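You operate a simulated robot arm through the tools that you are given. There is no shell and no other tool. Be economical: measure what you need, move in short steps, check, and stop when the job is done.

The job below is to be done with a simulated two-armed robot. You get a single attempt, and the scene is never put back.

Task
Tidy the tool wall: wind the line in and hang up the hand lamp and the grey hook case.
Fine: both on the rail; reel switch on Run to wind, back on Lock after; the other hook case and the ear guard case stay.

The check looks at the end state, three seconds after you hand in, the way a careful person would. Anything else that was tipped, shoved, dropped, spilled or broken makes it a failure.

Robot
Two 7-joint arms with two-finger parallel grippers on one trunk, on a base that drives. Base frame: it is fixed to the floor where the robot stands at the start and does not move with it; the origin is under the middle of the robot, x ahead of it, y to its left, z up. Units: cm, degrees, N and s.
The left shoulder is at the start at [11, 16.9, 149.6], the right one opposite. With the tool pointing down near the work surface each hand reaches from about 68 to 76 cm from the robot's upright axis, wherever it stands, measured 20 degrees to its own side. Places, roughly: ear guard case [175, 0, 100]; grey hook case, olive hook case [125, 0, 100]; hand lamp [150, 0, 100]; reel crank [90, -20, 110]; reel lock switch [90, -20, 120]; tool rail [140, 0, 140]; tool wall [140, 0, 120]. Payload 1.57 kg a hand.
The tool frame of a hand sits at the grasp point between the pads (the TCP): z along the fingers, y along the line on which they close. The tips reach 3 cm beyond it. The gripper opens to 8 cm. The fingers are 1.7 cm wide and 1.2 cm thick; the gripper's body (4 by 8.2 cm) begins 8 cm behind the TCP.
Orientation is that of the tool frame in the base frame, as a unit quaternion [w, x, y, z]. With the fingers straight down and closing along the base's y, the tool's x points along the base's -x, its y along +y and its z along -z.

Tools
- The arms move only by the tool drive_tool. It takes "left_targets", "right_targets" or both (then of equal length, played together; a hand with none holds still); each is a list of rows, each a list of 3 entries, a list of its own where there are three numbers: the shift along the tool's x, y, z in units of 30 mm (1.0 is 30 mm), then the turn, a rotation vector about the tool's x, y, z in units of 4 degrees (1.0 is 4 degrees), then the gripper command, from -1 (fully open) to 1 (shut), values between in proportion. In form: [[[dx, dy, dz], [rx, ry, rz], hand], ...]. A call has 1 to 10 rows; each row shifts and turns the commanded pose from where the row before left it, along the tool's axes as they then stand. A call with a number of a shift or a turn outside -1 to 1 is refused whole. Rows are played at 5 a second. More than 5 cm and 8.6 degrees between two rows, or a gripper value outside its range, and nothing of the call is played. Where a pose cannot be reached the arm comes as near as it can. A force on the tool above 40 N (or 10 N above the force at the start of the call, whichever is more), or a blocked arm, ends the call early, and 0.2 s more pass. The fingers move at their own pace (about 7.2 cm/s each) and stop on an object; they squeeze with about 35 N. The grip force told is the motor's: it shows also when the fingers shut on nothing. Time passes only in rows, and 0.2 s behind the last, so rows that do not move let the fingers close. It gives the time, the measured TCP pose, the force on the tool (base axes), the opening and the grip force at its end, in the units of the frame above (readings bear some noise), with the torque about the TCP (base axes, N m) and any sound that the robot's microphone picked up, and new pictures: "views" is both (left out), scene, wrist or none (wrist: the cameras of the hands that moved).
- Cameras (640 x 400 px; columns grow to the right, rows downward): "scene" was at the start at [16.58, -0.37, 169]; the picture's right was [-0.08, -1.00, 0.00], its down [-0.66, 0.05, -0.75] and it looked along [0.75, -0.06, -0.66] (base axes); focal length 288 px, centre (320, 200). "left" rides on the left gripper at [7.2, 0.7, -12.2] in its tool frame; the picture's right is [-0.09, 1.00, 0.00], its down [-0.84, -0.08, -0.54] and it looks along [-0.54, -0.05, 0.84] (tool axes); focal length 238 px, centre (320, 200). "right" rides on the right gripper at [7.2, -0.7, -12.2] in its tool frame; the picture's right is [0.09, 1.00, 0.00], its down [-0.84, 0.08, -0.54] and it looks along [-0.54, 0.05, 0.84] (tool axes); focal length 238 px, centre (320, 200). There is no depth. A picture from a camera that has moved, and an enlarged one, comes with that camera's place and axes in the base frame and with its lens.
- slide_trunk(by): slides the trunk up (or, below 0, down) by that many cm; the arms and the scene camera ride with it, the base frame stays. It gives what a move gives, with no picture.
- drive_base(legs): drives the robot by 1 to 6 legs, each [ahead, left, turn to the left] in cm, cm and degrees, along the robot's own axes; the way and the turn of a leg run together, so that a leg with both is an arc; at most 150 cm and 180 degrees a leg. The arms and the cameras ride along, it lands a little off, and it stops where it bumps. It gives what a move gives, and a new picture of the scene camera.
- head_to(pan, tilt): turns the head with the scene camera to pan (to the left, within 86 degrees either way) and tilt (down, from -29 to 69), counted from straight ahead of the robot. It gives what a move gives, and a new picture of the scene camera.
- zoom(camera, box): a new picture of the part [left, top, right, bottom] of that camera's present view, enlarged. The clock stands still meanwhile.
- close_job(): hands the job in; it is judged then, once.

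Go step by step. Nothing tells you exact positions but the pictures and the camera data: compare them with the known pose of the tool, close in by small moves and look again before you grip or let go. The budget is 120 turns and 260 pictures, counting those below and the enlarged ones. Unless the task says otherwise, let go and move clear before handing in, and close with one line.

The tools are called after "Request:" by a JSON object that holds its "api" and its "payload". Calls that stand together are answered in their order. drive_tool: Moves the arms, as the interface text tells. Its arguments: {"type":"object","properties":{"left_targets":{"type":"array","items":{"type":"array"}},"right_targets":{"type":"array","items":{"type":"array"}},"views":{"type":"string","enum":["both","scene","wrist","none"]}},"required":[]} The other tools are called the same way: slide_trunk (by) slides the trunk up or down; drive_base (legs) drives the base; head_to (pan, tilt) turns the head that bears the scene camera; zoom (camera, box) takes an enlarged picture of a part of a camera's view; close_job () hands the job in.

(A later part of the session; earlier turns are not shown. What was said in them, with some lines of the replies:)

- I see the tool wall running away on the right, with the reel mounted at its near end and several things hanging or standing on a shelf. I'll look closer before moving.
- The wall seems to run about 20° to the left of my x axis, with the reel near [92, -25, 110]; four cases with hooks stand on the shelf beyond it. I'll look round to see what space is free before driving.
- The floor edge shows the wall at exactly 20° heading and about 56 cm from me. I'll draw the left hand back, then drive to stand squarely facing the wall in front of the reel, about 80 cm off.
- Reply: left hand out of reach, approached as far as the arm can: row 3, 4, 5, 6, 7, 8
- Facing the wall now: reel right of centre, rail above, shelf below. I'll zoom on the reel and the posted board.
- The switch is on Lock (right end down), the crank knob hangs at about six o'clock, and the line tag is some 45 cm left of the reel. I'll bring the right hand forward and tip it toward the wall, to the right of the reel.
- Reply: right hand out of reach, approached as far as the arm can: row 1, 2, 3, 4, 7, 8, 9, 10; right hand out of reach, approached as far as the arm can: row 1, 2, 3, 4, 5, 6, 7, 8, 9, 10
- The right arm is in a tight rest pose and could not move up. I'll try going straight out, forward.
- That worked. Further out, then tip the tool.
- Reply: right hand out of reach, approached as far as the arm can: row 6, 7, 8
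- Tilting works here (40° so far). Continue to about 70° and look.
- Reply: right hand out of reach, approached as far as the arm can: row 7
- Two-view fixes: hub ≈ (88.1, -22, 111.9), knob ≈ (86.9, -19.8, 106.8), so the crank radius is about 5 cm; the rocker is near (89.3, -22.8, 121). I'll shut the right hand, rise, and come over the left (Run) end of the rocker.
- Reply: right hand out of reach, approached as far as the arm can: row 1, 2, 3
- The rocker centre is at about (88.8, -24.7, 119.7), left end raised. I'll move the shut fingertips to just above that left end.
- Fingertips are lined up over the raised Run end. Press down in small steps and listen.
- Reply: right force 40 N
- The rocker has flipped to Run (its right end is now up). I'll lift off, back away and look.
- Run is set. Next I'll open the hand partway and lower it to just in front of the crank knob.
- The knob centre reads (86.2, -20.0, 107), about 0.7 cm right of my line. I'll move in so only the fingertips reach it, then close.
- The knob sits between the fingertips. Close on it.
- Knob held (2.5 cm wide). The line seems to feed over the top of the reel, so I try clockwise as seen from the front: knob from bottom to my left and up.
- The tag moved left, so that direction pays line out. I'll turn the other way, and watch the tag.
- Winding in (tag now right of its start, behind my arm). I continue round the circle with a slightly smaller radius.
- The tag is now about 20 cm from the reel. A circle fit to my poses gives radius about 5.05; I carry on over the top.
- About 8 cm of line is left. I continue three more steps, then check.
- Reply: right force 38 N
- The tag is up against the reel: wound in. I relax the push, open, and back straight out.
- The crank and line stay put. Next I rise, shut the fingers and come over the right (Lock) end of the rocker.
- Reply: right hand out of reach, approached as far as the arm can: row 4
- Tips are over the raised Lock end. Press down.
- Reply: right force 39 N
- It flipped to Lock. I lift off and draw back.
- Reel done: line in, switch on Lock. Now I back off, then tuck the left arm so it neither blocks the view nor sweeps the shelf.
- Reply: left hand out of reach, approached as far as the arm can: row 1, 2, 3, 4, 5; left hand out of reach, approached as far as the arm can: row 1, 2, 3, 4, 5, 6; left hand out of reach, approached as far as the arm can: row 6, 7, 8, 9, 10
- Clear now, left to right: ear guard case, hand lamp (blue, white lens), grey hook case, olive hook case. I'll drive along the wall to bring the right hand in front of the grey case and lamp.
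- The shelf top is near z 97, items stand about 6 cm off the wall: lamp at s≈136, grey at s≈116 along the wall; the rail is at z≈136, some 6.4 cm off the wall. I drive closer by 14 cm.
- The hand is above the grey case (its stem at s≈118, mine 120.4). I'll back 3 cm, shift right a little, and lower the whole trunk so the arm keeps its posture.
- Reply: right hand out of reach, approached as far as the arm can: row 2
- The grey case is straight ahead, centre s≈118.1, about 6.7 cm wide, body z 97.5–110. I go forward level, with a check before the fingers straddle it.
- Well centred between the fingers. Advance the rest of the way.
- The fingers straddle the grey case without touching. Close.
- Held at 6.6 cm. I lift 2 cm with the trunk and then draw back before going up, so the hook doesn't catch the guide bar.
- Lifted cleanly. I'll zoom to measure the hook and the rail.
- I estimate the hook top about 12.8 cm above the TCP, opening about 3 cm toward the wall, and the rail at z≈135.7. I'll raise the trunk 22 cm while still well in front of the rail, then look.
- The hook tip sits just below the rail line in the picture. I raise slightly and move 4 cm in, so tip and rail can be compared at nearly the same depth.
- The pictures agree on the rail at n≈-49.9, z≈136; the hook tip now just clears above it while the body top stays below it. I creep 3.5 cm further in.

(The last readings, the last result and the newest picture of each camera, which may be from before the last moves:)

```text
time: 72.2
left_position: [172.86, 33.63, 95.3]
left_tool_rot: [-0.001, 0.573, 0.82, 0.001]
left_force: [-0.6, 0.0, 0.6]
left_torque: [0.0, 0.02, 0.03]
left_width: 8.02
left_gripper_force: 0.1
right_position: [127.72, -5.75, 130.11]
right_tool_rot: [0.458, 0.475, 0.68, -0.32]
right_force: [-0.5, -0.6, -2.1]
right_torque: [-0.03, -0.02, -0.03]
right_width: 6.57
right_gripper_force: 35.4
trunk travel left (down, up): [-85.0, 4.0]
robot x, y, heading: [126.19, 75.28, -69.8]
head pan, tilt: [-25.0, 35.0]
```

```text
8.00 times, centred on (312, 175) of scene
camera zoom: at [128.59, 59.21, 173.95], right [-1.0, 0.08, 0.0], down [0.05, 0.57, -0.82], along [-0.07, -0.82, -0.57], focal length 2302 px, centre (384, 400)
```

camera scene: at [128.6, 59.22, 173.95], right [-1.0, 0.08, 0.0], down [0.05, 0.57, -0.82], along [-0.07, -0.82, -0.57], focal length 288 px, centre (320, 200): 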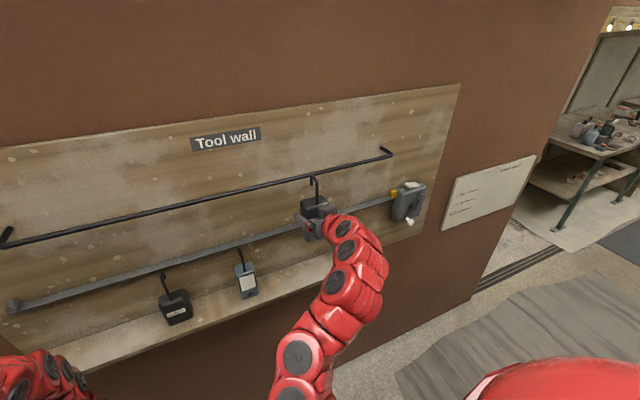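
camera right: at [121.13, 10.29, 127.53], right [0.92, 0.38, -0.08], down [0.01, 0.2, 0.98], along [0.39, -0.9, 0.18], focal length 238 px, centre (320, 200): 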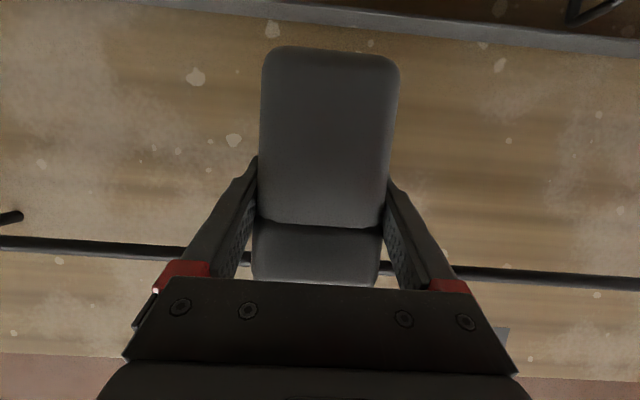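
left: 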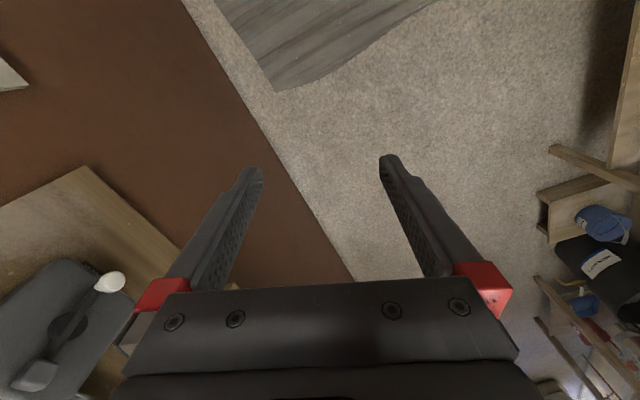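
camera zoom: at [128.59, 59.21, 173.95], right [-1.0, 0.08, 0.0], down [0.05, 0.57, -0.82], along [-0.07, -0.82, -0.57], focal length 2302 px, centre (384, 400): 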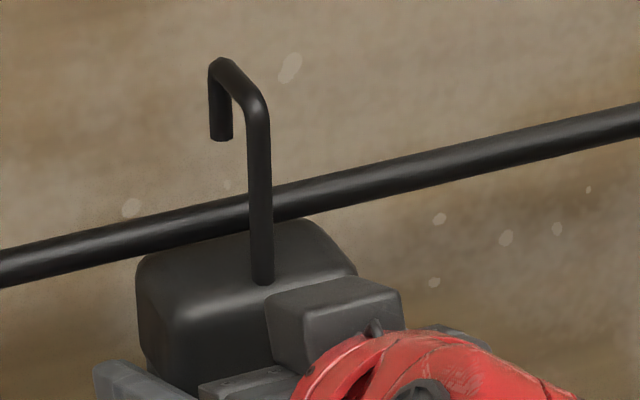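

The tip has passed over the rail and the body is beneath it, no contact. A little further until the stem nears the rail, then lower gently.

Request:
{"api": "drive_tool", "payload": {"right_targets": [[[-0.05, 0, 0.12], [0, 0, 0], 1], [[-0.05, 0, 0.12], [0, 0, 0], 1], [[0, 0, 0], [0, 0, 0], 1]], "views": "none"}}

Request:
{"api": "zoom", "payload": {"camera": "scene", "box": [272, 150, 352, 200]}}

```text
time: 73.0
left_position: [172.97, 33.69, 95.34]
left_tool_rot: [-0.002, 0.572, 0.82, 0.001]
left_force: [0.1, 0.1, -0.1]
left_torque: [0.02, -0.03, 0.01]
left_width: 7.98
left_gripper_force: 0.1
right_position: [128.09, -6.39, 130.12]
right_tool_rot: [0.459, 0.475, 0.679, -0.321]
right_force: [-0.6, 0.7, -1.8]
right_torque: [-0.03, -0.01, 0.01]
right_width: 6.58
right_gripper_force: 35.1
trunk travel left (down, up): [-85.0, 4.0]
robot x, y, heading: [126.63, 74.88, -70.1]
head pan, tilt: [-25.0, 35.0]
```

```text
8.00 times, centred on (312, 175) of scene
camera zoom: at [128.59, 59.23, 173.95], right [-1.0, 0.08, 0.0], down [0.05, 0.57, -0.82], along [-0.07, -0.82, -0.57], focal length 2302 px, centre (384, 400)
```

zoom: 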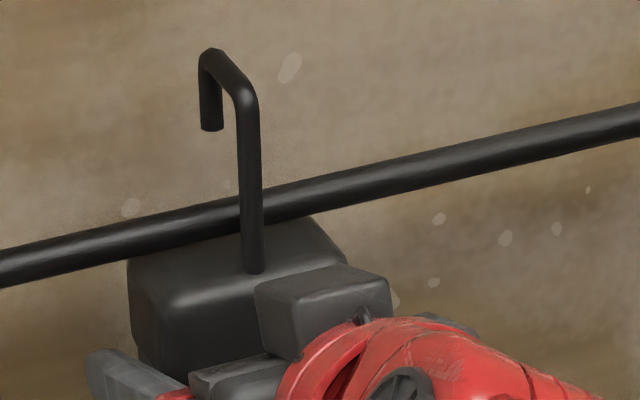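

Request:
{"api": "drive_tool", "payload": {"right_targets": [[[0.155, 0, 0.062], [0, 0, 0], 1], [[0.155, 0, 0.062], [0, 0, 0], 1], [[0.155, 0, 0.062], [0, 0, 0], 1], [[0.155, 0, 0.062], [0, 0, 0], 1], [[0.155, 0, 0.062], [0, 0, 0], 1], [[0.155, 0, 0.062], [0, 0, 0], 1]], "views": "none"}}

Request:
{"api": "zoom", "payload": {"camera": "scene", "box": [272, 150, 352, 200]}}

```text
time: 74.4
left_position: [172.89, 33.62, 95.26]
left_tool_rot: [-0.001, 0.572, 0.82, 0.001]
left_force: [0.1, -0.1, -0.9]
left_torque: [0.03, -0.01, 0.03]
left_width: 8.01
left_gripper_force: 0.1
right_position: [128.08, -6.51, 127.04]
right_tool_rot: [0.459, 0.474, 0.68, -0.321]
right_force: [0.1, 0.2, -1.5]
right_torque: [-0.02, -0.04, -0.02]
right_width: 6.58
right_gripper_force: 34.5
trunk travel left (down, up): [-85.0, 4.0]
robot x, y, heading: [126.57, 75.4, -69.9]
head pan, tilt: [-25.0, 35.0]
```

```text
8.00 times, centred on (312, 175) of scene
camera zoom: at [128.59, 59.21, 173.95], right [-1.0, 0.08, 0.0], down [0.05, 0.57, -0.82], along [-0.07, -0.82, -0.57], focal length 2302 px, centre (384, 400)
```

zoom: 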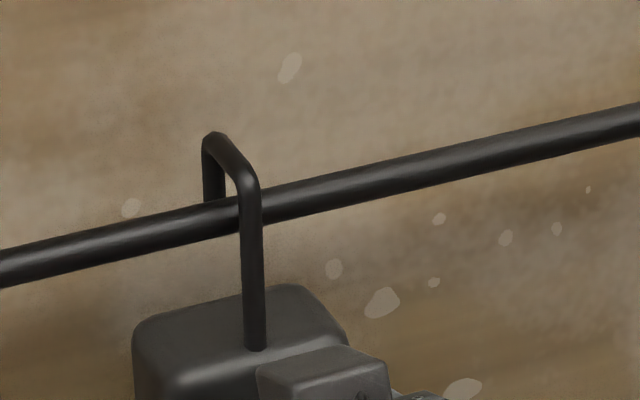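

The tip is disappearing behind the rail. I lower on until the rail takes the weight.

Request:
{"api": "drive_tool", "payload": {"right_targets": [[[0.11, 0, 0.045], [0, 0, 0], 1], [[0.11, 0, 0.045], [0, 0, 0], 1], [[0.11, 0, 0.045], [0, 0, 0], 1]], "views": "none"}}

Request:
{"api": "zoom", "payload": {"camera": "scene", "box": [272, 150, 352, 200]}}

```text
time: 75.2
left_position: [172.89, 33.65, 95.46]
left_tool_rot: [-0.002, 0.572, 0.82, 0.001]
left_force: [0.8, -0.7, 0.3]
left_torque: [0.02, 0.02, -0.02]
left_width: 8.01
left_gripper_force: 0.0
right_position: [128.27, -6.44, 126.03]
right_tool_rot: [0.459, 0.474, 0.68, -0.32]
right_force: [0.0, -0.3, -1.4]
right_torque: [0.02, -0.03, 0.02]
right_width: 6.57
right_gripper_force: 34.7
trunk travel left (down, up): [-85.0, 4.0]
robot x, y, heading: [125.82, 75.05, -69.7]
head pan, tilt: [-25.0, 35.0]
```

```text
8.00 times, centred on (312, 175) of scene
camera zoom: at [128.59, 59.22, 173.95], right [-1.0, 0.08, 0.0], down [0.05, 0.57, -0.82], along [-0.07, -0.82, -0.57], focal length 2302 px, centre (384, 400)
```

zoom: 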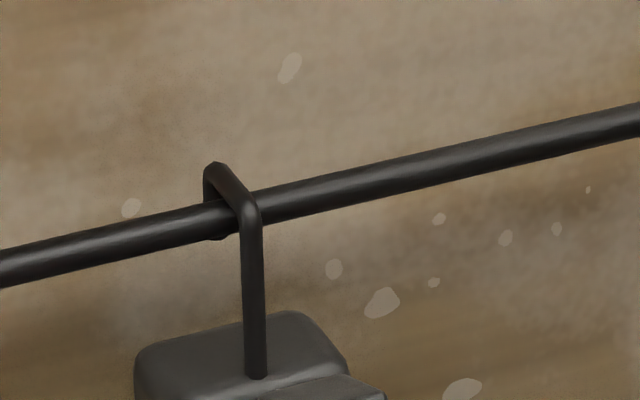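

The hook is truly over the rail (the tip shows below it behind). A few millimetres more until it bears.

Request:
{"api": "drive_tool", "payload": {"right_targets": [[[0.062, 0, 0.025], [0, 0, 0], 1], [[0.062, 0, 0.025], [0, 0, 0], 1], [[0.062, 0, 0.025], [0, 0, 0], 1]], "views": "none"}}

Request:
{"api": "zoom", "payload": {"camera": "scene", "box": [272, 150, 352, 200]}}

```text
time: 76.0
left_position: [172.95, 33.81, 95.58]
left_tool_rot: [0.0, 0.572, 0.82, 0.0]
left_force: [0.1, 0.1, 0.3]
left_torque: [0.04, 0.02, 0.0]
left_width: 7.99
left_gripper_force: 0.0
right_position: [128.13, -6.26, 125.82]
right_tool_rot: [0.461, 0.473, 0.678, -0.321]
right_force: [0.7, -5.5, 26.9]
right_torque: [0.59, 0.03, 0.03]
right_width: 6.54
right_gripper_force: 34.9
trunk travel left (down, up): [-85.0, 4.0]
robot x, y, heading: [126.49, 75.42, -69.5]
head pan, tilt: [-25.0, 35.0]
```

```text
8.00 times, centred on (312, 175) of scene
camera zoom: at [128.56, 59.62, 174.03], right [-1.0, 0.08, 0.0], down [0.05, 0.57, -0.82], along [-0.07, -0.82, -0.57], focal length 2302 px, centre (384, 400)
```

zoom: 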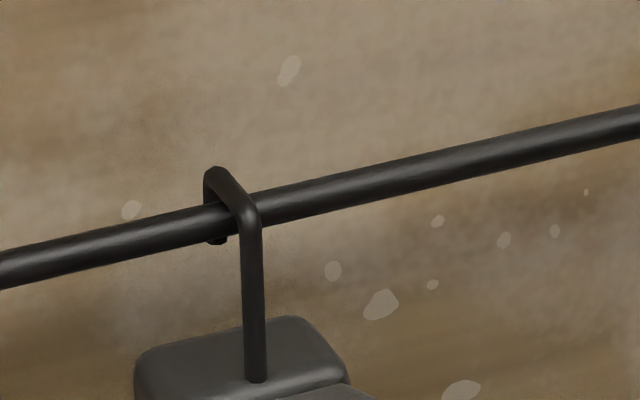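

It bears on the rail. I ease off, open, and withdraw straight back along the fingers.

Request:
{"api": "drive_tool", "payload": {"right_targets": [[[-0.08, 0, -0.033], [0, 0, 0], 1], [[-0.03, 0, -0.012], [0, 0, 0], 1], [[0, 0, 0], [0, 0, 0], 0.2], [[0, 0, 0], [0, 0, 0], -1], [[0, 0, 0], [0, 0, 0], -1]], "views": "wrist"}}

```text
time: 77.2
left_position: [172.9, 33.65, 95.39]
left_tool_rot: [-0.001, 0.572, 0.82, 0.0]
left_force: [1.7, 0.7, -0.7]
left_torque: [0.0, 0.01, 0.01]
left_width: 8.02
left_gripper_force: 0.0
right_position: [128.03, -6.37, 125.8]
right_tool_rot: [0.459, 0.474, 0.68, -0.32]
right_force: [0.8, 0.2, -0.1]
right_torque: [0.01, 0.0, 0.01]
right_width: 8.01
right_gripper_force: 0.0
trunk travel left (down, up): [-85.0, 4.0]
robot x, y, heading: [126.41, 74.9, -69.6]
head pan, tilt: [-25.0, 35.0]
camera right: at [122.65, 6.38, 123.61], right [0.92, 0.38, -0.09], down [0.01, 0.2, 0.98], along [0.39, -0.9, 0.18], focal length 238 px, centre (320, 200)
```

right: 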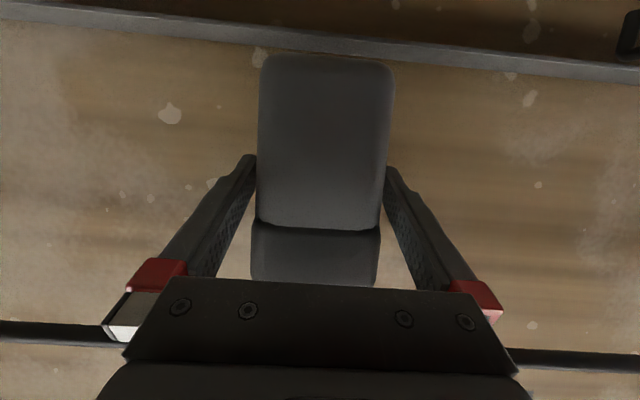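

Request:
{"api": "drive_tool", "payload": {"right_targets": [[[0.1, 0.03, -0.5], [0, 0, 0], -1], [[0.2, 0, -0.8], [0, 0, 0], -1], [[0.25, 0, -0.8], [0, 0, 0], -1], [[0.25, 0, -0.8], [0, 0, 0], -1]], "views": "both"}}

Request:
{"api": "zoom", "payload": {"camera": "scene", "box": [232, 140, 392, 240]}}

```text
time: 78.2
left_position: [173.02, 33.63, 95.43]
left_tool_rot: [-0.001, 0.572, 0.82, 0.0]
left_force: [-0.7, -0.6, 0.4]
left_torque: [0.0, -0.03, -0.01]
left_width: 8.01
left_gripper_force: 0.0
right_position: [125.03, 2.09, 126.9]
right_tool_rot: [0.459, 0.473, 0.681, -0.319]
right_force: [0.3, 0.3, 1.0]
right_torque: [0.02, -0.02, -0.03]
right_width: 7.99
right_gripper_force: 0.0
trunk travel left (down, up): [-85.0, 4.0]
robot x, y, heading: [126.5, 75.34, -69.9]
head pan, tilt: [-25.0, 35.0]
camera scene: at [128.59, 59.36, 173.97], right [-1.0, 0.08, 0.0], down [0.05, 0.57, -0.82], along [-0.07, -0.82, -0.57], focal length 288 px, centre (320, 200)
camera right: at [119.5, 14.82, 124.73], right [0.92, 0.38, -0.09], down [0.01, 0.2, 0.98], along [0.39, -0.9, 0.19], focal length 238 px, centre (320, 200)
```

scene: 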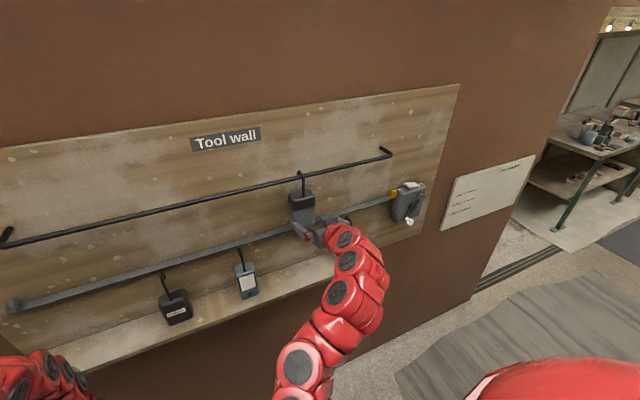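
right: 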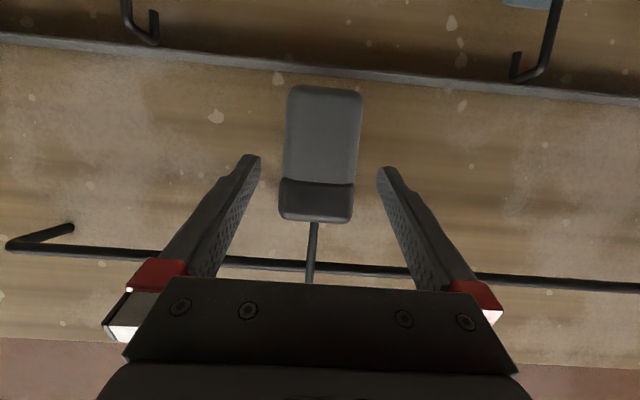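

```text
4.00 times, centred on (312, 190) of scene
camera zoom: at [128.59, 59.36, 173.97], right [-1.0, 0.08, 0.0], down [0.05, 0.57, -0.82], along [-0.07, -0.82, -0.57], focal length 1151 px, centre (352, 240)
```

zoom: 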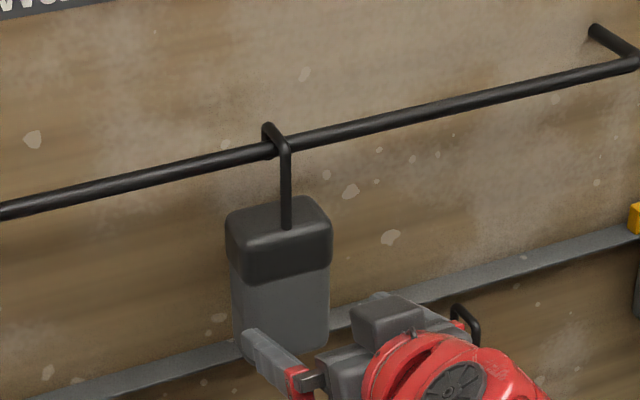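

The grey case hangs freely. For the lamp I keep the same arm posture: bring the left hand in a bit, drive 20 cm left along the wall, and lower the trunk.

Request:
{"api": "drive_tool", "payload": {"left_targets": [[[0, -1, 0], [0, 0, 0], -1], [[0, -1, 0], [0, 0, 0], -1], [[0, -1, 0], [0, 0, 0], -1]], "right_targets": [[[0.25, 0, -0.6], [0, 0, 0], -1], [[0, 0, 0], [0, 0, 0], -1], [[0, 0, 0], [0, 0, 0], -1]], "views": "none"}}

Request:
{"api": "drive_base", "payload": {"legs": [[0, 20.5, 0]]}}

Request:
{"api": "slide_trunk", "payload": {"by": -22}}

Request:
{"api": "zoom", "payload": {"camera": "right", "box": [0, 0, 640, 400]}}

```text
time: 79.0
left_position: [165.23, 29.06, 95.27]
left_tool_rot: [-0.002, 0.572, 0.82, 0.001]
left_force: [0.6, 0.2, -0.1]
left_torque: [0.03, -0.02, 0.02]
left_width: 8.01
left_gripper_force: 0.1
left hand out of reach, approached as far as the arm can: row 1, 2, 3
right_position: [124.31, 3.83, 126.75]
right_tool_rot: [0.459, 0.474, 0.68, -0.319]
right_force: [-0.1, 0.0, 0.5]
right_torque: [0.0, 0.07, 0.03]
right_width: 7.99
right_gripper_force: 0.1
trunk travel left (down, up): [-85.0, 4.0]
robot x, y, heading: [126.1, 75.34, -70.1]
head pan, tilt: [-25.0, 35.0]
```

```text
time: 80.6
left_position: [184.34, 36.53, 95.44]
left_tool_rot: [-0.002, 0.571, 0.821, 0.002]
left_force: [-0.4, 0.7, -0.8]
left_torque: [0.0, 0.04, 0.03]
left_width: 8.0
left_gripper_force: 0.1
right_position: [143.8, 10.78, 126.74]
right_tool_rot: [0.46, 0.472, 0.681, -0.318]
right_force: [-0.3, -0.2, -0.7]
right_torque: [0.01, -0.03, 0.0]
right_width: 8.0
right_gripper_force: 0.0
trunk travel left (down, up): [-85.0, 4.0]
robot x, y, heading: [145.59, 81.95, -69.3]
head pan, tilt: [-25.0, 35.0]
camera scene: at [147.63, 66.3, 173.95], right [-1.0, 0.08, 0.0], down [0.05, 0.57, -0.82], along [-0.06, -0.82, -0.57], focal length 288 px, centre (320, 200)
```

scene: 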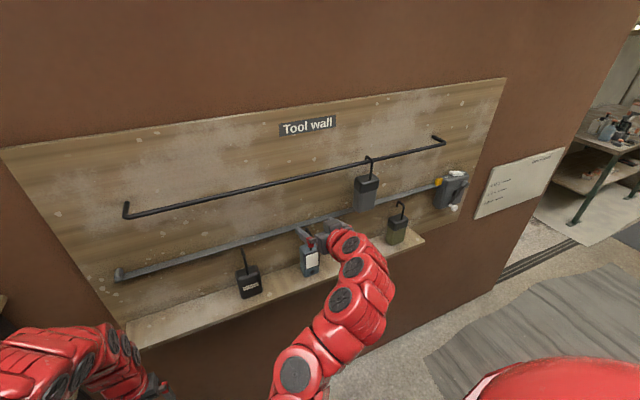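

```text
time: 83.0
left_position: [184.6, 36.63, 73.33]
left_tool_rot: [-0.002, 0.57, 0.821, 0.0]
left_force: [-0.3, -0.2, 0.3]
left_torque: [-0.05, -0.01, 0.02]
left_width: 8.0
left_gripper_force: 0.0
right_position: [143.86, 10.77, 104.73]
right_tool_rot: [0.459, 0.472, 0.681, -0.319]
right_force: [0.5, 0.3, -0.8]
right_torque: [0.0, 0.03, 0.01]
right_width: 8.02
right_gripper_force: 0.1
trunk travel left (down, up): [-63.0, 26.0]
robot x, y, heading: [145.3, 82.3, -69.7]
head pan, tilt: [-25.0, 35.0]
```

```text
1.00 times, centred on (320, 200) of right (not enlarged: the box is as wide or as high as the picture)
camera zoom: at [138.28, 23.58, 102.64], right [0.92, 0.38, -0.09], down [0.01, 0.2, 0.98], along [0.39, -0.9, 0.19], focal length 238 px, centre (320, 200)
```

zoom: 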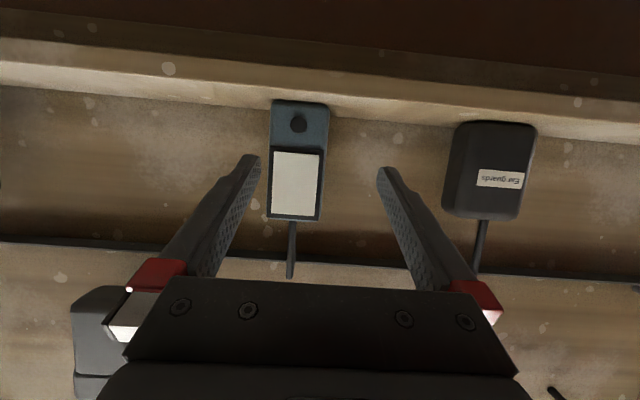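

Lamp ahead, 2 cm to the right of my line. Shift and advance halfway, then check.

Request:
{"api": "drive_tool", "payload": {"right_targets": [[[0, -0.66, 0], [0, 0, 0], -1], [[-0.26, 0, 0.64], [0, 0, 0], -1], [[-0.26, 0, 0.64], [0, 0, 0], -1]], "views": "wrist"}}

```text
time: 83.8
left_position: [184.51, 36.58, 73.32]
left_tool_rot: [-0.003, 0.57, 0.822, 0.001]
left_force: [-0.1, 0.6, 0.0]
left_torque: [0.03, 0.0, 0.0]
left_width: 7.98
left_gripper_force: 0.0
right_position: [143.52, 6.13, 104.78]
right_tool_rot: [0.459, 0.472, 0.682, -0.318]
right_force: [0.0, -0.5, -0.6]
right_torque: [0.01, 0.01, -0.02]
right_width: 8.0
right_gripper_force: 0.1
trunk travel left (down, up): [-63.0, 26.0]
robot x, y, heading: [145.43, 82.38, -69.7]
head pan, tilt: [-25.0, 35.0]
camera right: at [137.96, 18.89, 102.66], right [0.92, 0.38, -0.08], down [0.01, 0.2, 0.98], along [0.39, -0.9, 0.18], focal length 238 px, centre (320, 200)
```

right: 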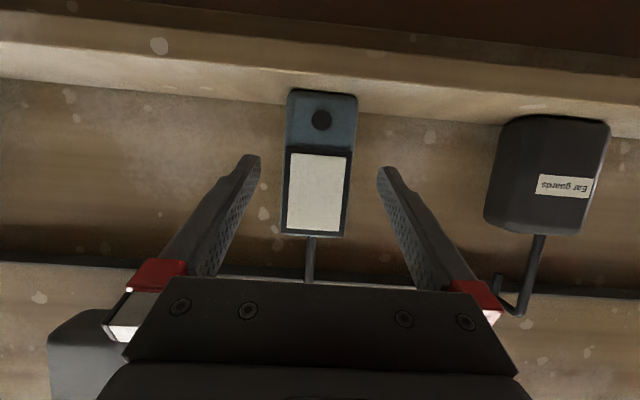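

Centred. Advance the rest and stop around the lamp body.

Request:
{"api": "drive_tool", "payload": {"right_targets": [[[-0.29, 0, 0.76], [0, 0, 0], -1], [[-0.29, 0, 0.76], [0, 0, 0], -1], [[-0.28, 0, 0.76], [0, 0, 0], -1]], "views": "wrist"}}

```text
time: 84.5
left_position: [184.62, 36.5, 73.31]
left_tool_rot: [-0.003, 0.57, 0.822, 0.001]
left_force: [-0.1, -0.4, 0.8]
left_torque: [-0.02, 0.0, 0.0]
left_width: 8.0
left_gripper_force: 0.1
right_position: [146.18, -0.77, 104.51]
right_tool_rot: [0.459, 0.473, 0.682, -0.317]
right_force: [0.2, -0.7, 0.0]
right_torque: [0.02, 0.02, 0.0]
right_width: 7.99
right_gripper_force: 0.0
trunk travel left (down, up): [-63.0, 26.0]
robot x, y, heading: [145.56, 82.9, -69.2]
head pan, tilt: [-25.0, 35.0]
camera right: at [140.55, 11.96, 102.38], right [0.92, 0.38, -0.08], down [0.01, 0.2, 0.98], along [0.39, -0.9, 0.18], focal length 238 px, centre (320, 200)
```

right: 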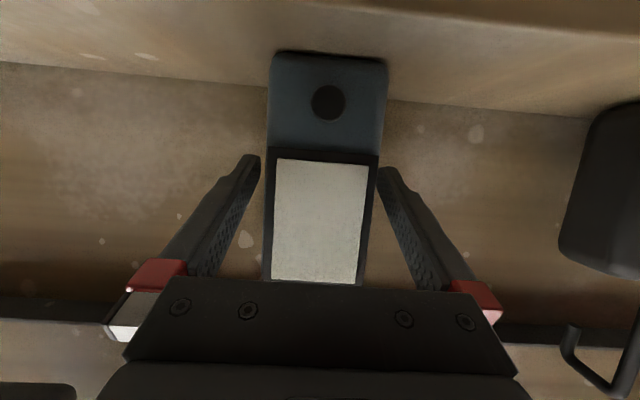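

Request:
{"api": "drive_tool", "payload": {"right_targets": [[[0, 0, 0], [0, 0, 0], 1], [[0, 0, 0], [0, 0, 0], 1], [[0, 0, 0], [0, 0, 0], 1]], "views": "wrist"}}

Request:
{"api": "slide_trunk", "payload": {"by": 2}}

Request:
{"api": "drive_tool", "payload": {"right_targets": [[[0.29, 0, -0.72], [0, 0, 0], 1], [[0.29, 0, -0.72], [0, 0, 0], 1], [[0.29, 0, -0.72], [0, 0, 0], 1], [[0.29, 0, -0.72], [0, 0, 0], 1]], "views": "both"}}

```text
time: 85.3
left_position: [184.58, 36.63, 73.31]
left_tool_rot: [-0.003, 0.57, 0.822, 0.001]
left_force: [0.1, 0.2, 0.6]
left_torque: [-0.03, 0.0, -0.02]
left_width: 8.0
left_gripper_force: 0.1
right_position: [145.96, -0.61, 104.65]
right_tool_rot: [0.46, 0.472, 0.682, -0.318]
right_force: [1.4, -0.4, 1.1]
right_torque: [0.04, -0.14, 0.02]
right_width: 5.56
right_gripper_force: 35.2
trunk travel left (down, up): [-63.0, 26.0]
robot x, y, heading: [145.21, 82.46, -69.6]
head pan, tilt: [-25.0, 35.0]
camera right: at [140.5, 12.04, 102.46], right [0.92, 0.38, -0.09], down [0.01, 0.2, 0.98], along [0.39, -0.9, 0.19], focal length 238 px, centre (320, 200)
```

right: 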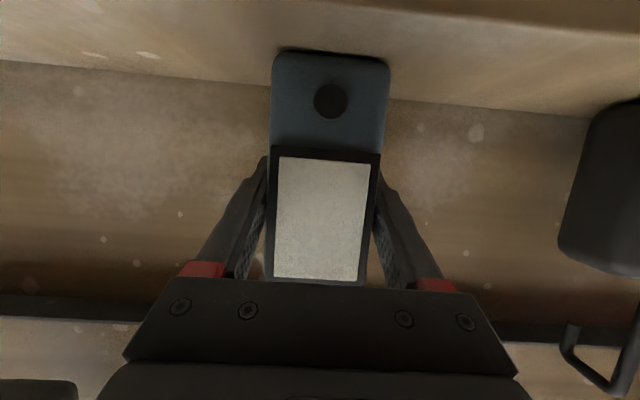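

```text
time: 86.0
left_position: [184.48, 36.4, 75.3]
left_tool_rot: [-0.003, 0.57, 0.822, 0.002]
left_force: [-0.9, 0.3, -1.2]
left_torque: [0.01, 0.02, 0.02]
left_width: 8.01
left_gripper_force: 0.0
right_position: [146.03, -0.79, 106.49]
right_tool_rot: [0.459, 0.473, 0.681, -0.319]
right_force: [0.0, 0.0, -2.3]
right_torque: [-0.01, -0.03, 0.01]
right_width: 5.58
right_gripper_force: 35.2
trunk travel left (down, up): [-65.0, 24.0]
robot x, y, heading: [145.76, 81.98, -69.5]
head pan, tilt: [-25.0, 35.0]
```

```text
time: 87.0
left_position: [184.48, 36.5, 75.19]
left_tool_rot: [-0.003, 0.57, 0.822, 0.001]
left_force: [-0.1, 0.0, 0.0]
left_torque: [0.0, -0.04, -0.02]
left_width: 8.01
left_gripper_force: 0.1
right_position: [142.82, 8.23, 106.47]
right_tool_rot: [0.461, 0.472, 0.681, -0.318]
right_force: [0.4, 0.2, -2.2]
right_torque: [-0.01, 0.01, -0.01]
right_width: 5.56
right_gripper_force: 35.2
trunk travel left (down, up): [-65.0, 24.0]
robot x, y, heading: [145.4, 82.77, -69.8]
head pan, tilt: [-25.0, 35.0]
camera scene: at [147.76, 66.38, 153.96], right [-1.0, 0.08, 0.0], down [0.04, 0.57, -0.82], along [-0.06, -0.82, -0.57], focal length 288 px, centre (320, 200)
camera right: at [137.18, 20.94, 104.4], right [0.92, 0.38, -0.09], down [0.01, 0.2, 0.98], along [0.39, -0.9, 0.18], focal length 238 px, centre (320, 200)
```

scene: 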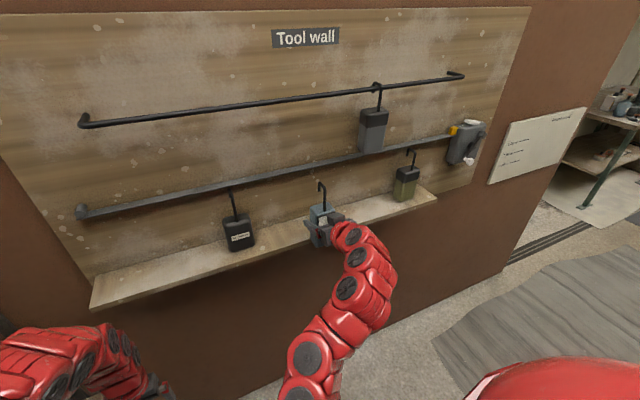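
right: 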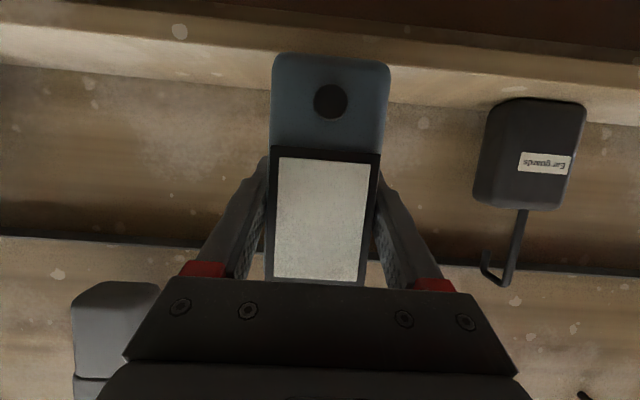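

The lamp is held and clear. Raise the trunk 22.5 cm and compare hook and rail.

Request:
{"api": "slide_trunk", "payload": {"by": 22.5}}

Request:
{"api": "drive_tool", "payload": {"right_targets": [[[-0.35, 0, 0.58], [0, 0, 0], 1], [[-0.35, 0, 0.58], [0, 0, 0], 1]], "views": "both"}}

Request:
{"api": "zoom", "payload": {"camera": "scene", "box": [272, 150, 352, 200]}}

```text
time: 89.4
left_position: [184.62, 36.58, 97.84]
left_tool_rot: [-0.003, 0.571, 0.821, 0.0]
left_force: [-1.1, 0.6, 0.5]
left_torque: [0.02, 0.02, -0.01]
left_width: 7.99
left_gripper_force: 0.1
right_position: [142.86, 8.17, 128.99]
right_tool_rot: [0.46, 0.472, 0.681, -0.319]
right_force: [0.2, -0.5, -3.0]
right_torque: [-0.02, -0.01, 0.01]
right_width: 5.6
right_gripper_force: 35.2
trunk travel left (down, up): [-87.5, 1.5]
robot x, y, heading: [145.46, 82.72, -69.5]
head pan, tilt: [-25.0, 35.0]
```

```text
time: 90.0
left_position: [184.73, 36.46, 97.73]
left_tool_rot: [-0.003, 0.57, 0.822, 0.002]
left_force: [0.3, -0.4, -0.6]
left_torque: [0.06, -0.01, -0.02]
left_width: 7.97
left_gripper_force: 0.0
right_position: [144.18, 4.2, 129.67]
right_tool_rot: [0.459, 0.473, 0.681, -0.319]
right_force: [0.4, 0.8, -2.8]
right_torque: [-0.04, -0.03, 0.0]
right_width: 5.54
right_gripper_force: 35.6
trunk travel left (down, up): [-87.5, 1.5]
robot x, y, heading: [145.39, 82.5, -69.6]
head pan, tilt: [-25.0, 35.0]
camera scene: at [147.78, 66.21, 176.44], right [-1.0, 0.08, 0.0], down [0.04, 0.57, -0.82], along [-0.06, -0.82, -0.57], focal length 288 px, centre (320, 200)
camera right: at [138.65, 16.9, 127.46], right [0.92, 0.38, -0.08], down [0.01, 0.2, 0.98], along [0.39, -0.9, 0.18], focal length 238 px, centre (320, 200)
```

scene: 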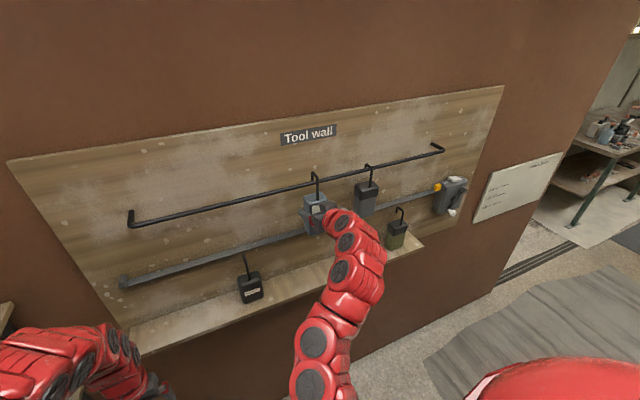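
right: 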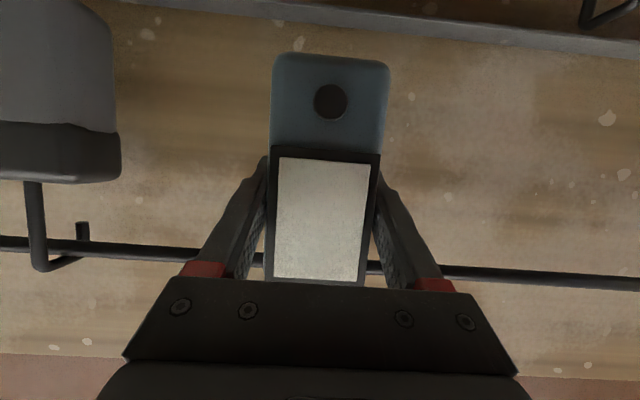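

```text
8.00 times, centred on (312, 175) of scene
camera zoom: at [147.78, 66.21, 176.44], right [-1.0, 0.08, 0.0], down [0.04, 0.57, -0.82], along [-0.06, -0.82, -0.57], focal length 2302 px, centre (384, 400)
```

zoom: 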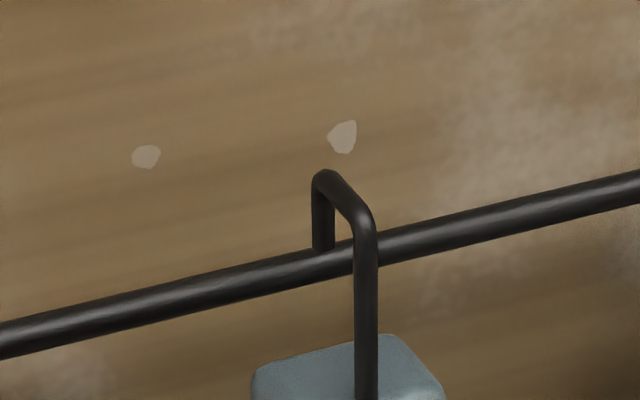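

The same picture as for the grey case. Repeat: 3.5 cm further in, then 0.8.

Request:
{"api": "drive_tool", "payload": {"right_targets": [[[-0.19, 0, 0.34], [0, 0, 0], 1], [[-0.17, 0, 0.35], [0, 0, 0], 1], [[-0.17, 0, 0.35], [0, 0, 0], 1], [[-0.06, 0, 0.14], [0, 0, 0], 1], [[-0.06, 0, 0.14], [0, 0, 0], 1]], "views": "none"}}

Request:
{"api": "zoom", "payload": {"camera": "scene", "box": [272, 150, 352, 200]}}

```text
time: 91.2
left_position: [184.7, 36.5, 97.73]
left_tool_rot: [-0.003, 0.57, 0.822, 0.001]
left_force: [0.0, 0.5, -0.2]
left_torque: [-0.02, 0.0, -0.01]
left_width: 8.02
left_gripper_force: 0.1
right_position: [145.63, 0.31, 129.92]
right_tool_rot: [0.459, 0.473, 0.682, -0.318]
right_force: [-0.2, -0.1, -1.9]
right_torque: [0.01, -0.04, 0.01]
right_width: 5.55
right_gripper_force: 35.4
trunk travel left (down, up): [-87.5, 1.5]
robot x, y, heading: [145.07, 82.37, -69.6]
head pan, tilt: [-25.0, 35.0]
```

```text
8.00 times, centred on (312, 175) of scene
camera zoom: at [147.77, 66.29, 176.45], right [-1.0, 0.08, 0.0], down [0.04, 0.57, -0.82], along [-0.06, -0.82, -0.57], focal length 2302 px, centre (384, 400)
```

zoom: 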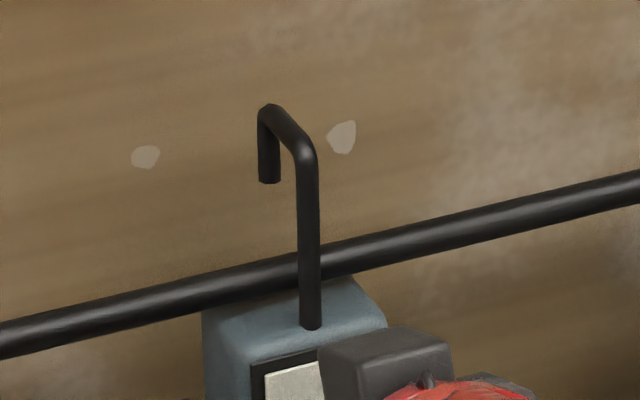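

Request:
{"api": "drive_tool", "payload": {"right_targets": [[[-0.04, 0, 0.1], [0, 0, 0], 1], [[0.155, 0, 0.062], [0, 0, 0], 1], [[0.155, 0, 0.062], [0, 0, 0], 1], [[0.155, 0, 0.062], [0, 0, 0], 1], [[0.155, 0, 0.062], [0, 0, 0], 1], [[0.155, 0, 0.062], [0, 0, 0], 1], [[0.155, 0, 0.062], [0, 0, 0], 1]], "views": "none"}}

Request:
{"api": "zoom", "payload": {"camera": "scene", "box": [272, 150, 352, 200]}}

```text
time: 92.8
left_position: [184.5, 36.48, 97.98]
left_tool_rot: [-0.002, 0.57, 0.822, 0.002]
left_force: [-0.6, 0.3, 0.2]
left_torque: [0.01, -0.01, -0.01]
left_width: 7.99
left_gripper_force: 0.1
right_position: [145.77, 0.07, 126.89]
right_tool_rot: [0.459, 0.473, 0.682, -0.318]
right_force: [0.2, 0.6, -2.3]
right_torque: [-0.01, 0.0, 0.01]
right_width: 5.57
right_gripper_force: 34.8
trunk travel left (down, up): [-87.5, 1.5]
robot x, y, heading: [145.4, 82.35, -69.8]
head pan, tilt: [-25.0, 35.0]
```

```text
8.00 times, centred on (312, 175) of scene
camera zoom: at [147.77, 66.3, 176.45], right [-1.0, 0.08, 0.0], down [0.04, 0.57, -0.82], along [-0.06, -0.82, -0.57], focal length 2302 px, centre (384, 400)
```

zoom: 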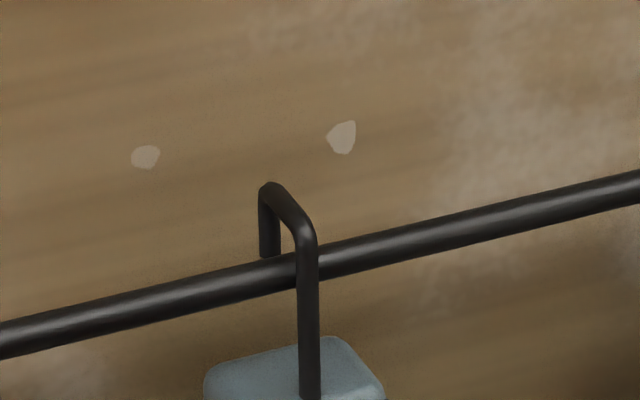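

Same as before: the tip is just going behind the rail. Lower on.

Request:
{"api": "drive_tool", "payload": {"right_targets": [[[0.11, 0, 0.045], [0, 0, 0], 1], [[0.11, 0, 0.045], [0, 0, 0], 1], [[0.11, 0, 0.045], [0, 0, 0], 1]], "views": "none"}}

Request:
{"api": "zoom", "payload": {"camera": "scene", "box": [272, 150, 352, 200]}}

```text
time: 93.6
left_position: [184.65, 36.51, 97.9]
left_tool_rot: [-0.002, 0.571, 0.821, 0.001]
left_force: [0.3, -0.1, 0.2]
left_torque: [0.01, 0.02, -0.01]
left_width: 8.0
left_gripper_force: 0.1
right_position: [145.74, 0.14, 125.84]
right_tool_rot: [0.459, 0.473, 0.681, -0.319]
right_force: [-0.3, 1.1, -1.6]
right_torque: [0.01, 0.01, 0.02]
right_width: 5.57
right_gripper_force: 34.8
trunk travel left (down, up): [-87.5, 1.5]
robot x, y, heading: [145.34, 82.36, -69.6]
head pan, tilt: [-25.0, 35.0]
```

```text
8.00 times, centred on (312, 175) of scene
camera zoom: at [147.77, 66.31, 176.45], right [-1.0, 0.08, 0.0], down [0.04, 0.57, -0.82], along [-0.06, -0.82, -0.57], focal length 2302 px, centre (384, 400)
```

zoom: 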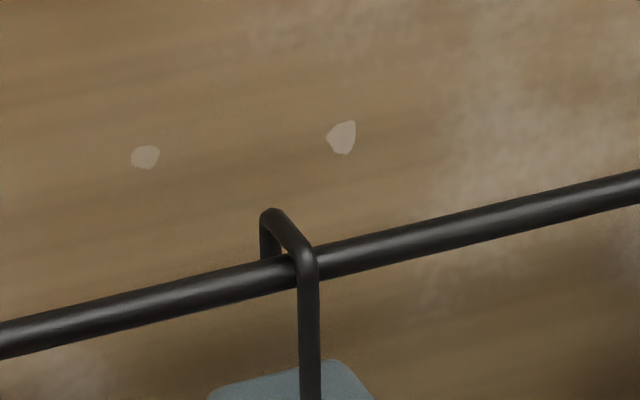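

Request:
{"api": "drive_tool", "payload": {"right_targets": [[[0.062, 0, 0.025], [0, 0, 0], 1], [[0.062, 0, 0.025], [0, 0, 0], 1], [[0.04, 0, 0.016], [0, 0, 0], 1]], "views": "none"}}

Request:
{"api": "zoom", "payload": {"camera": "scene", "box": [272, 150, 352, 200]}}

```text
time: 94.4
left_position: [184.67, 36.49, 97.95]
left_tool_rot: [-0.003, 0.57, 0.822, 0.001]
left_force: [-0.9, -0.3, 0.2]
left_torque: [-0.04, 0.0, -0.01]
left_width: 8.0
left_gripper_force: 0.1
right_position: [145.85, 0.02, 125.73]
right_tool_rot: [0.461, 0.472, 0.68, -0.32]
right_force: [0.9, -7.3, 16.3]
right_torque: [0.82, 0.17, 0.0]
right_width: 5.58
right_gripper_force: 35.3
trunk travel left (down, up): [-87.5, 1.5]
robot x, y, heading: [145.62, 81.93, -69.7]
head pan, tilt: [-25.0, 35.0]
```

```text
8.00 times, centred on (312, 175) of scene
camera zoom: at [147.82, 66.47, 176.5], right [-1.0, 0.08, 0.0], down [0.04, 0.57, -0.82], along [-0.06, -0.82, -0.57], focal length 2302 px, centre (384, 400)
```

zoom: 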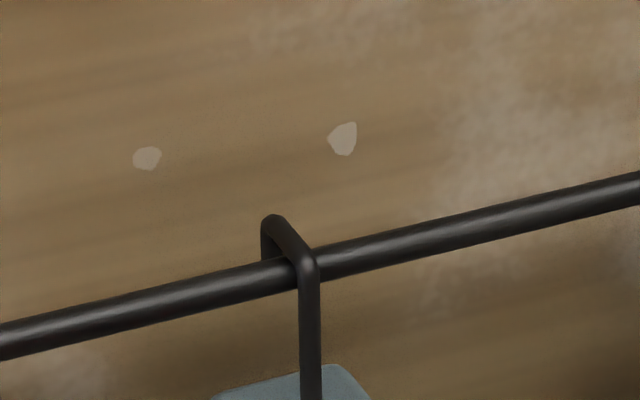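

The rail bears the lamp, with the tip hidden behind it. Ease off, open, and look.

Request:
{"api": "drive_tool", "payload": {"right_targets": [[[-0.05, 0, -0.02], [0, 0, 0], 1], [[0, 0, 0], [0, 0, 0], 0.4], [[0, 0, 0], [0, 0, 0], -0.3], [[0, 0, 0], [0, 0, 0], -1], [[0, 0, 0], [0, 0, 0], -1]], "views": "wrist"}}

Request:
{"api": "zoom", "payload": {"camera": "scene", "box": [272, 150, 352, 200]}}

```text
time: 95.6
left_position: [184.59, 36.61, 97.9]
left_tool_rot: [-0.003, 0.57, 0.822, 0.001]
left_force: [0.5, -0.1, -0.1]
left_torque: [0.0, 0.0, 0.01]
left_width: 7.99
left_gripper_force: 0.0
right_position: [145.85, 0.13, 125.57]
right_tool_rot: [0.459, 0.473, 0.682, -0.318]
right_force: [-0.7, -0.1, -0.4]
right_torque: [0.0, 0.0, -0.02]
right_width: 7.99
right_gripper_force: 0.1
trunk travel left (down, up): [-87.5, 1.5]
robot x, y, heading: [145.78, 82.09, -69.3]
head pan, tilt: [-25.0, 35.0]
camera right: at [140.2, 12.7, 123.4], right [0.92, 0.38, -0.09], down [0.01, 0.2, 0.98], along [0.39, -0.9, 0.18], focal length 238 px, centre (320, 200)
```

right: 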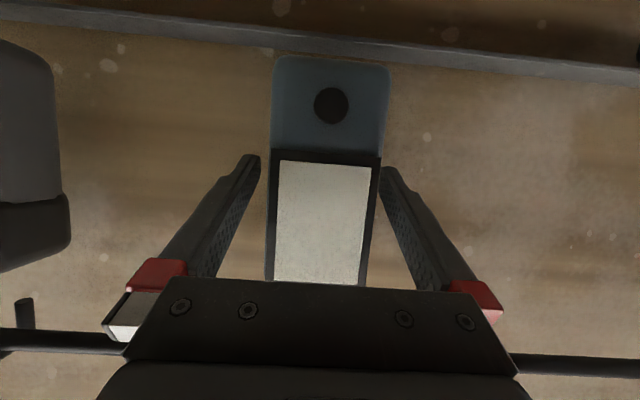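

```text
8.00 times, centred on (312, 175) of scene
camera zoom: at [147.78, 66.43, 176.45], right [-1.0, 0.08, 0.0], down [0.04, 0.57, -0.82], along [-0.06, -0.82, -0.57], focal length 2302 px, centre (384, 400)
```

zoom: 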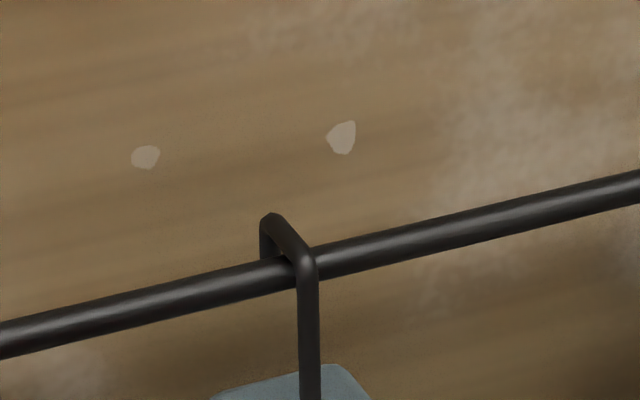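

The lamp hangs by itself with the hand open. I withdraw straight back and look at everything.

Request:
{"api": "drive_tool", "payload": {"right_targets": [[[0.1, 0, -0.5], [0, 0, 0], -1], [[0.2, 0, -0.8], [0, 0, 0], -1], [[0.25, 0, -0.8], [0, 0, 0], -1], [[0.25, 0, -0.8], [0, 0, 0], -1], [[0.25, 0, -0.6], [0, 0, 0], -1]], "views": "wrist"}}

Request:
{"api": "drive_base", "payload": {"legs": [[-20, 0, 0]]}}

Request:
{"api": "zoom", "payload": {"camera": "scene", "box": [200, 110, 480, 285]}}

```text
time: 96.8
left_position: [184.54, 36.66, 97.86]
left_tool_rot: [-0.003, 0.571, 0.821, 0.0]
left_force: [0.9, -0.1, 0.7]
left_torque: [0.0, -0.02, 0.02]
left_width: 8.0
left_gripper_force: 0.1
right_position: [141.93, 10.15, 126.59]
right_tool_rot: [0.46, 0.472, 0.681, -0.32]
right_force: [0.8, -0.4, 0.2]
right_torque: [0.0, 0.0, -0.03]
right_width: 8.01
right_gripper_force: 0.2
trunk travel left (down, up): [-87.5, 1.5]
robot x, y, heading: [145.61, 82.6, -69.5]
head pan, tilt: [-25.0, 35.0]
camera right: at [136.42, 22.96, 124.46], right [0.92, 0.38, -0.09], down [0.01, 0.2, 0.98], along [0.39, -0.9, 0.19], focal length 238 px, centre (320, 200)
```

right: 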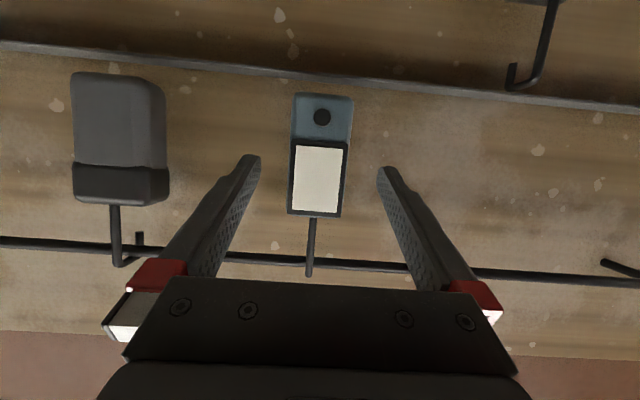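

```text
time: 98.4
left_position: [177.71, 54.75, 97.77]
left_tool_rot: [-0.003, 0.57, 0.822, 0.001]
left_force: [-0.2, 0.3, 0.1]
left_torque: [-0.02, -0.02, 0.01]
left_width: 8.0
left_gripper_force: 0.0
right_position: [135.12, 28.48, 126.44]
right_tool_rot: [0.459, 0.473, 0.682, -0.318]
right_force: [-0.1, -0.7, 0.4]
right_torque: [0.0, 0.04, -0.04]
right_width: 8.01
right_gripper_force: 0.0
trunk travel left (down, up): [-87.5, 1.5]
robot x, y, heading: [138.22, 101.24, -69.7]
head pan, tilt: [-25.0, 35.0]
camera scene: at [140.96, 84.56, 176.43], right [-1.0, 0.08, 0.0], down [0.04, 0.57, -0.82], along [-0.06, -0.82, -0.57], focal length 288 px, centre (320, 200)
```

scene: 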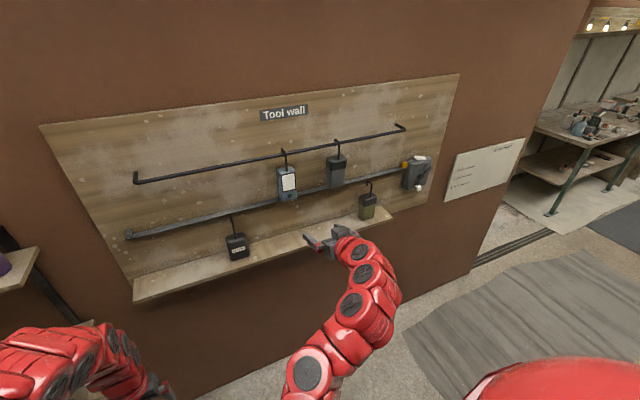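

```text
2.29 times, centred on (340, 198) of scene
camera zoom: at [140.96, 84.56, 176.43], right [-1.0, 0.08, 0.0], down [0.04, 0.57, -0.82], along [-0.06, -0.82, -0.57], focal length 658 px, centre (274, 206)
```

zoom: 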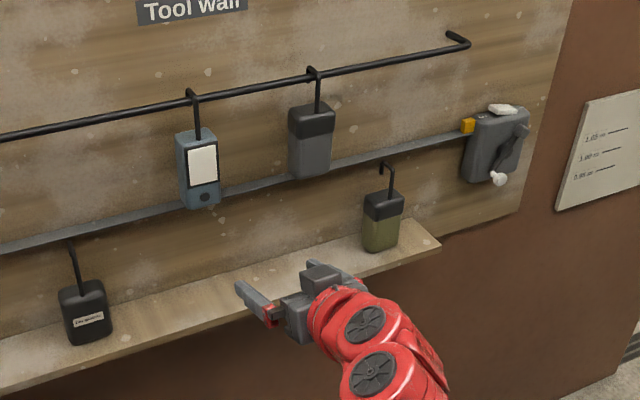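

Both hang on the rail; the olive and ear guard cases stand as they were. One last look at the reel.

Request:
{"api": "zoom", "payload": {"camera": "scene", "box": [380, 140, 460, 200]}}

Request:
{"api": "zoom", "payload": {"camera": "scene", "box": [260, 125, 360, 205]}}

```text
6.67 times, centred on (420, 170) of scene
camera zoom: at [140.96, 84.56, 176.43], right [-1.0, 0.08, 0.0], down [0.04, 0.57, -0.82], along [-0.06, -0.82, -0.57], focal length 1918 px, centre (-347, 400)
```

zoom: 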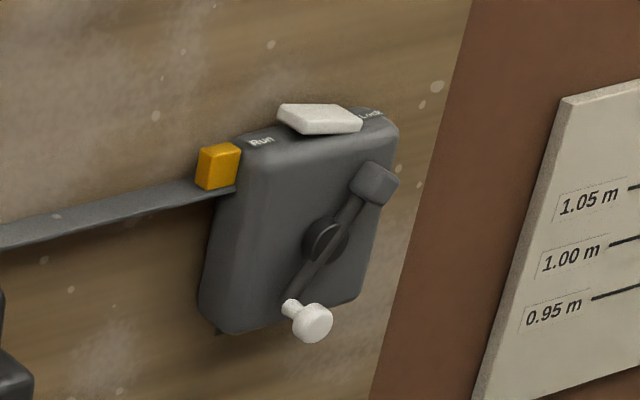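

```text
5.00 times, centred on (310, 165) of scene
camera zoom: at [140.96, 84.56, 176.43], right [-1.0, 0.08, 0.0], down [0.04, 0.57, -0.82], along [-0.06, -0.82, -0.57], focal length 1439 px, centre (370, 375)
```

zoom: 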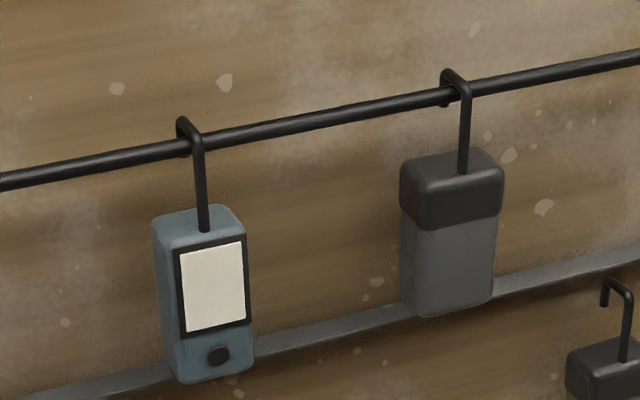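

The line is wound in with its tag at the reel, the switch is on Lock, both hooks are properly over the rail, and the hands are clear. I hand in.

Request:
{"api": "close_job", "payload": {}}

```text
The job is handed in.
```

The tool wall is tidied. The line is wound in, the reel switch is back on Lock, and the hand lamp and grey hook case hang on the rail. The olive hook case and ear guard case were not touched.
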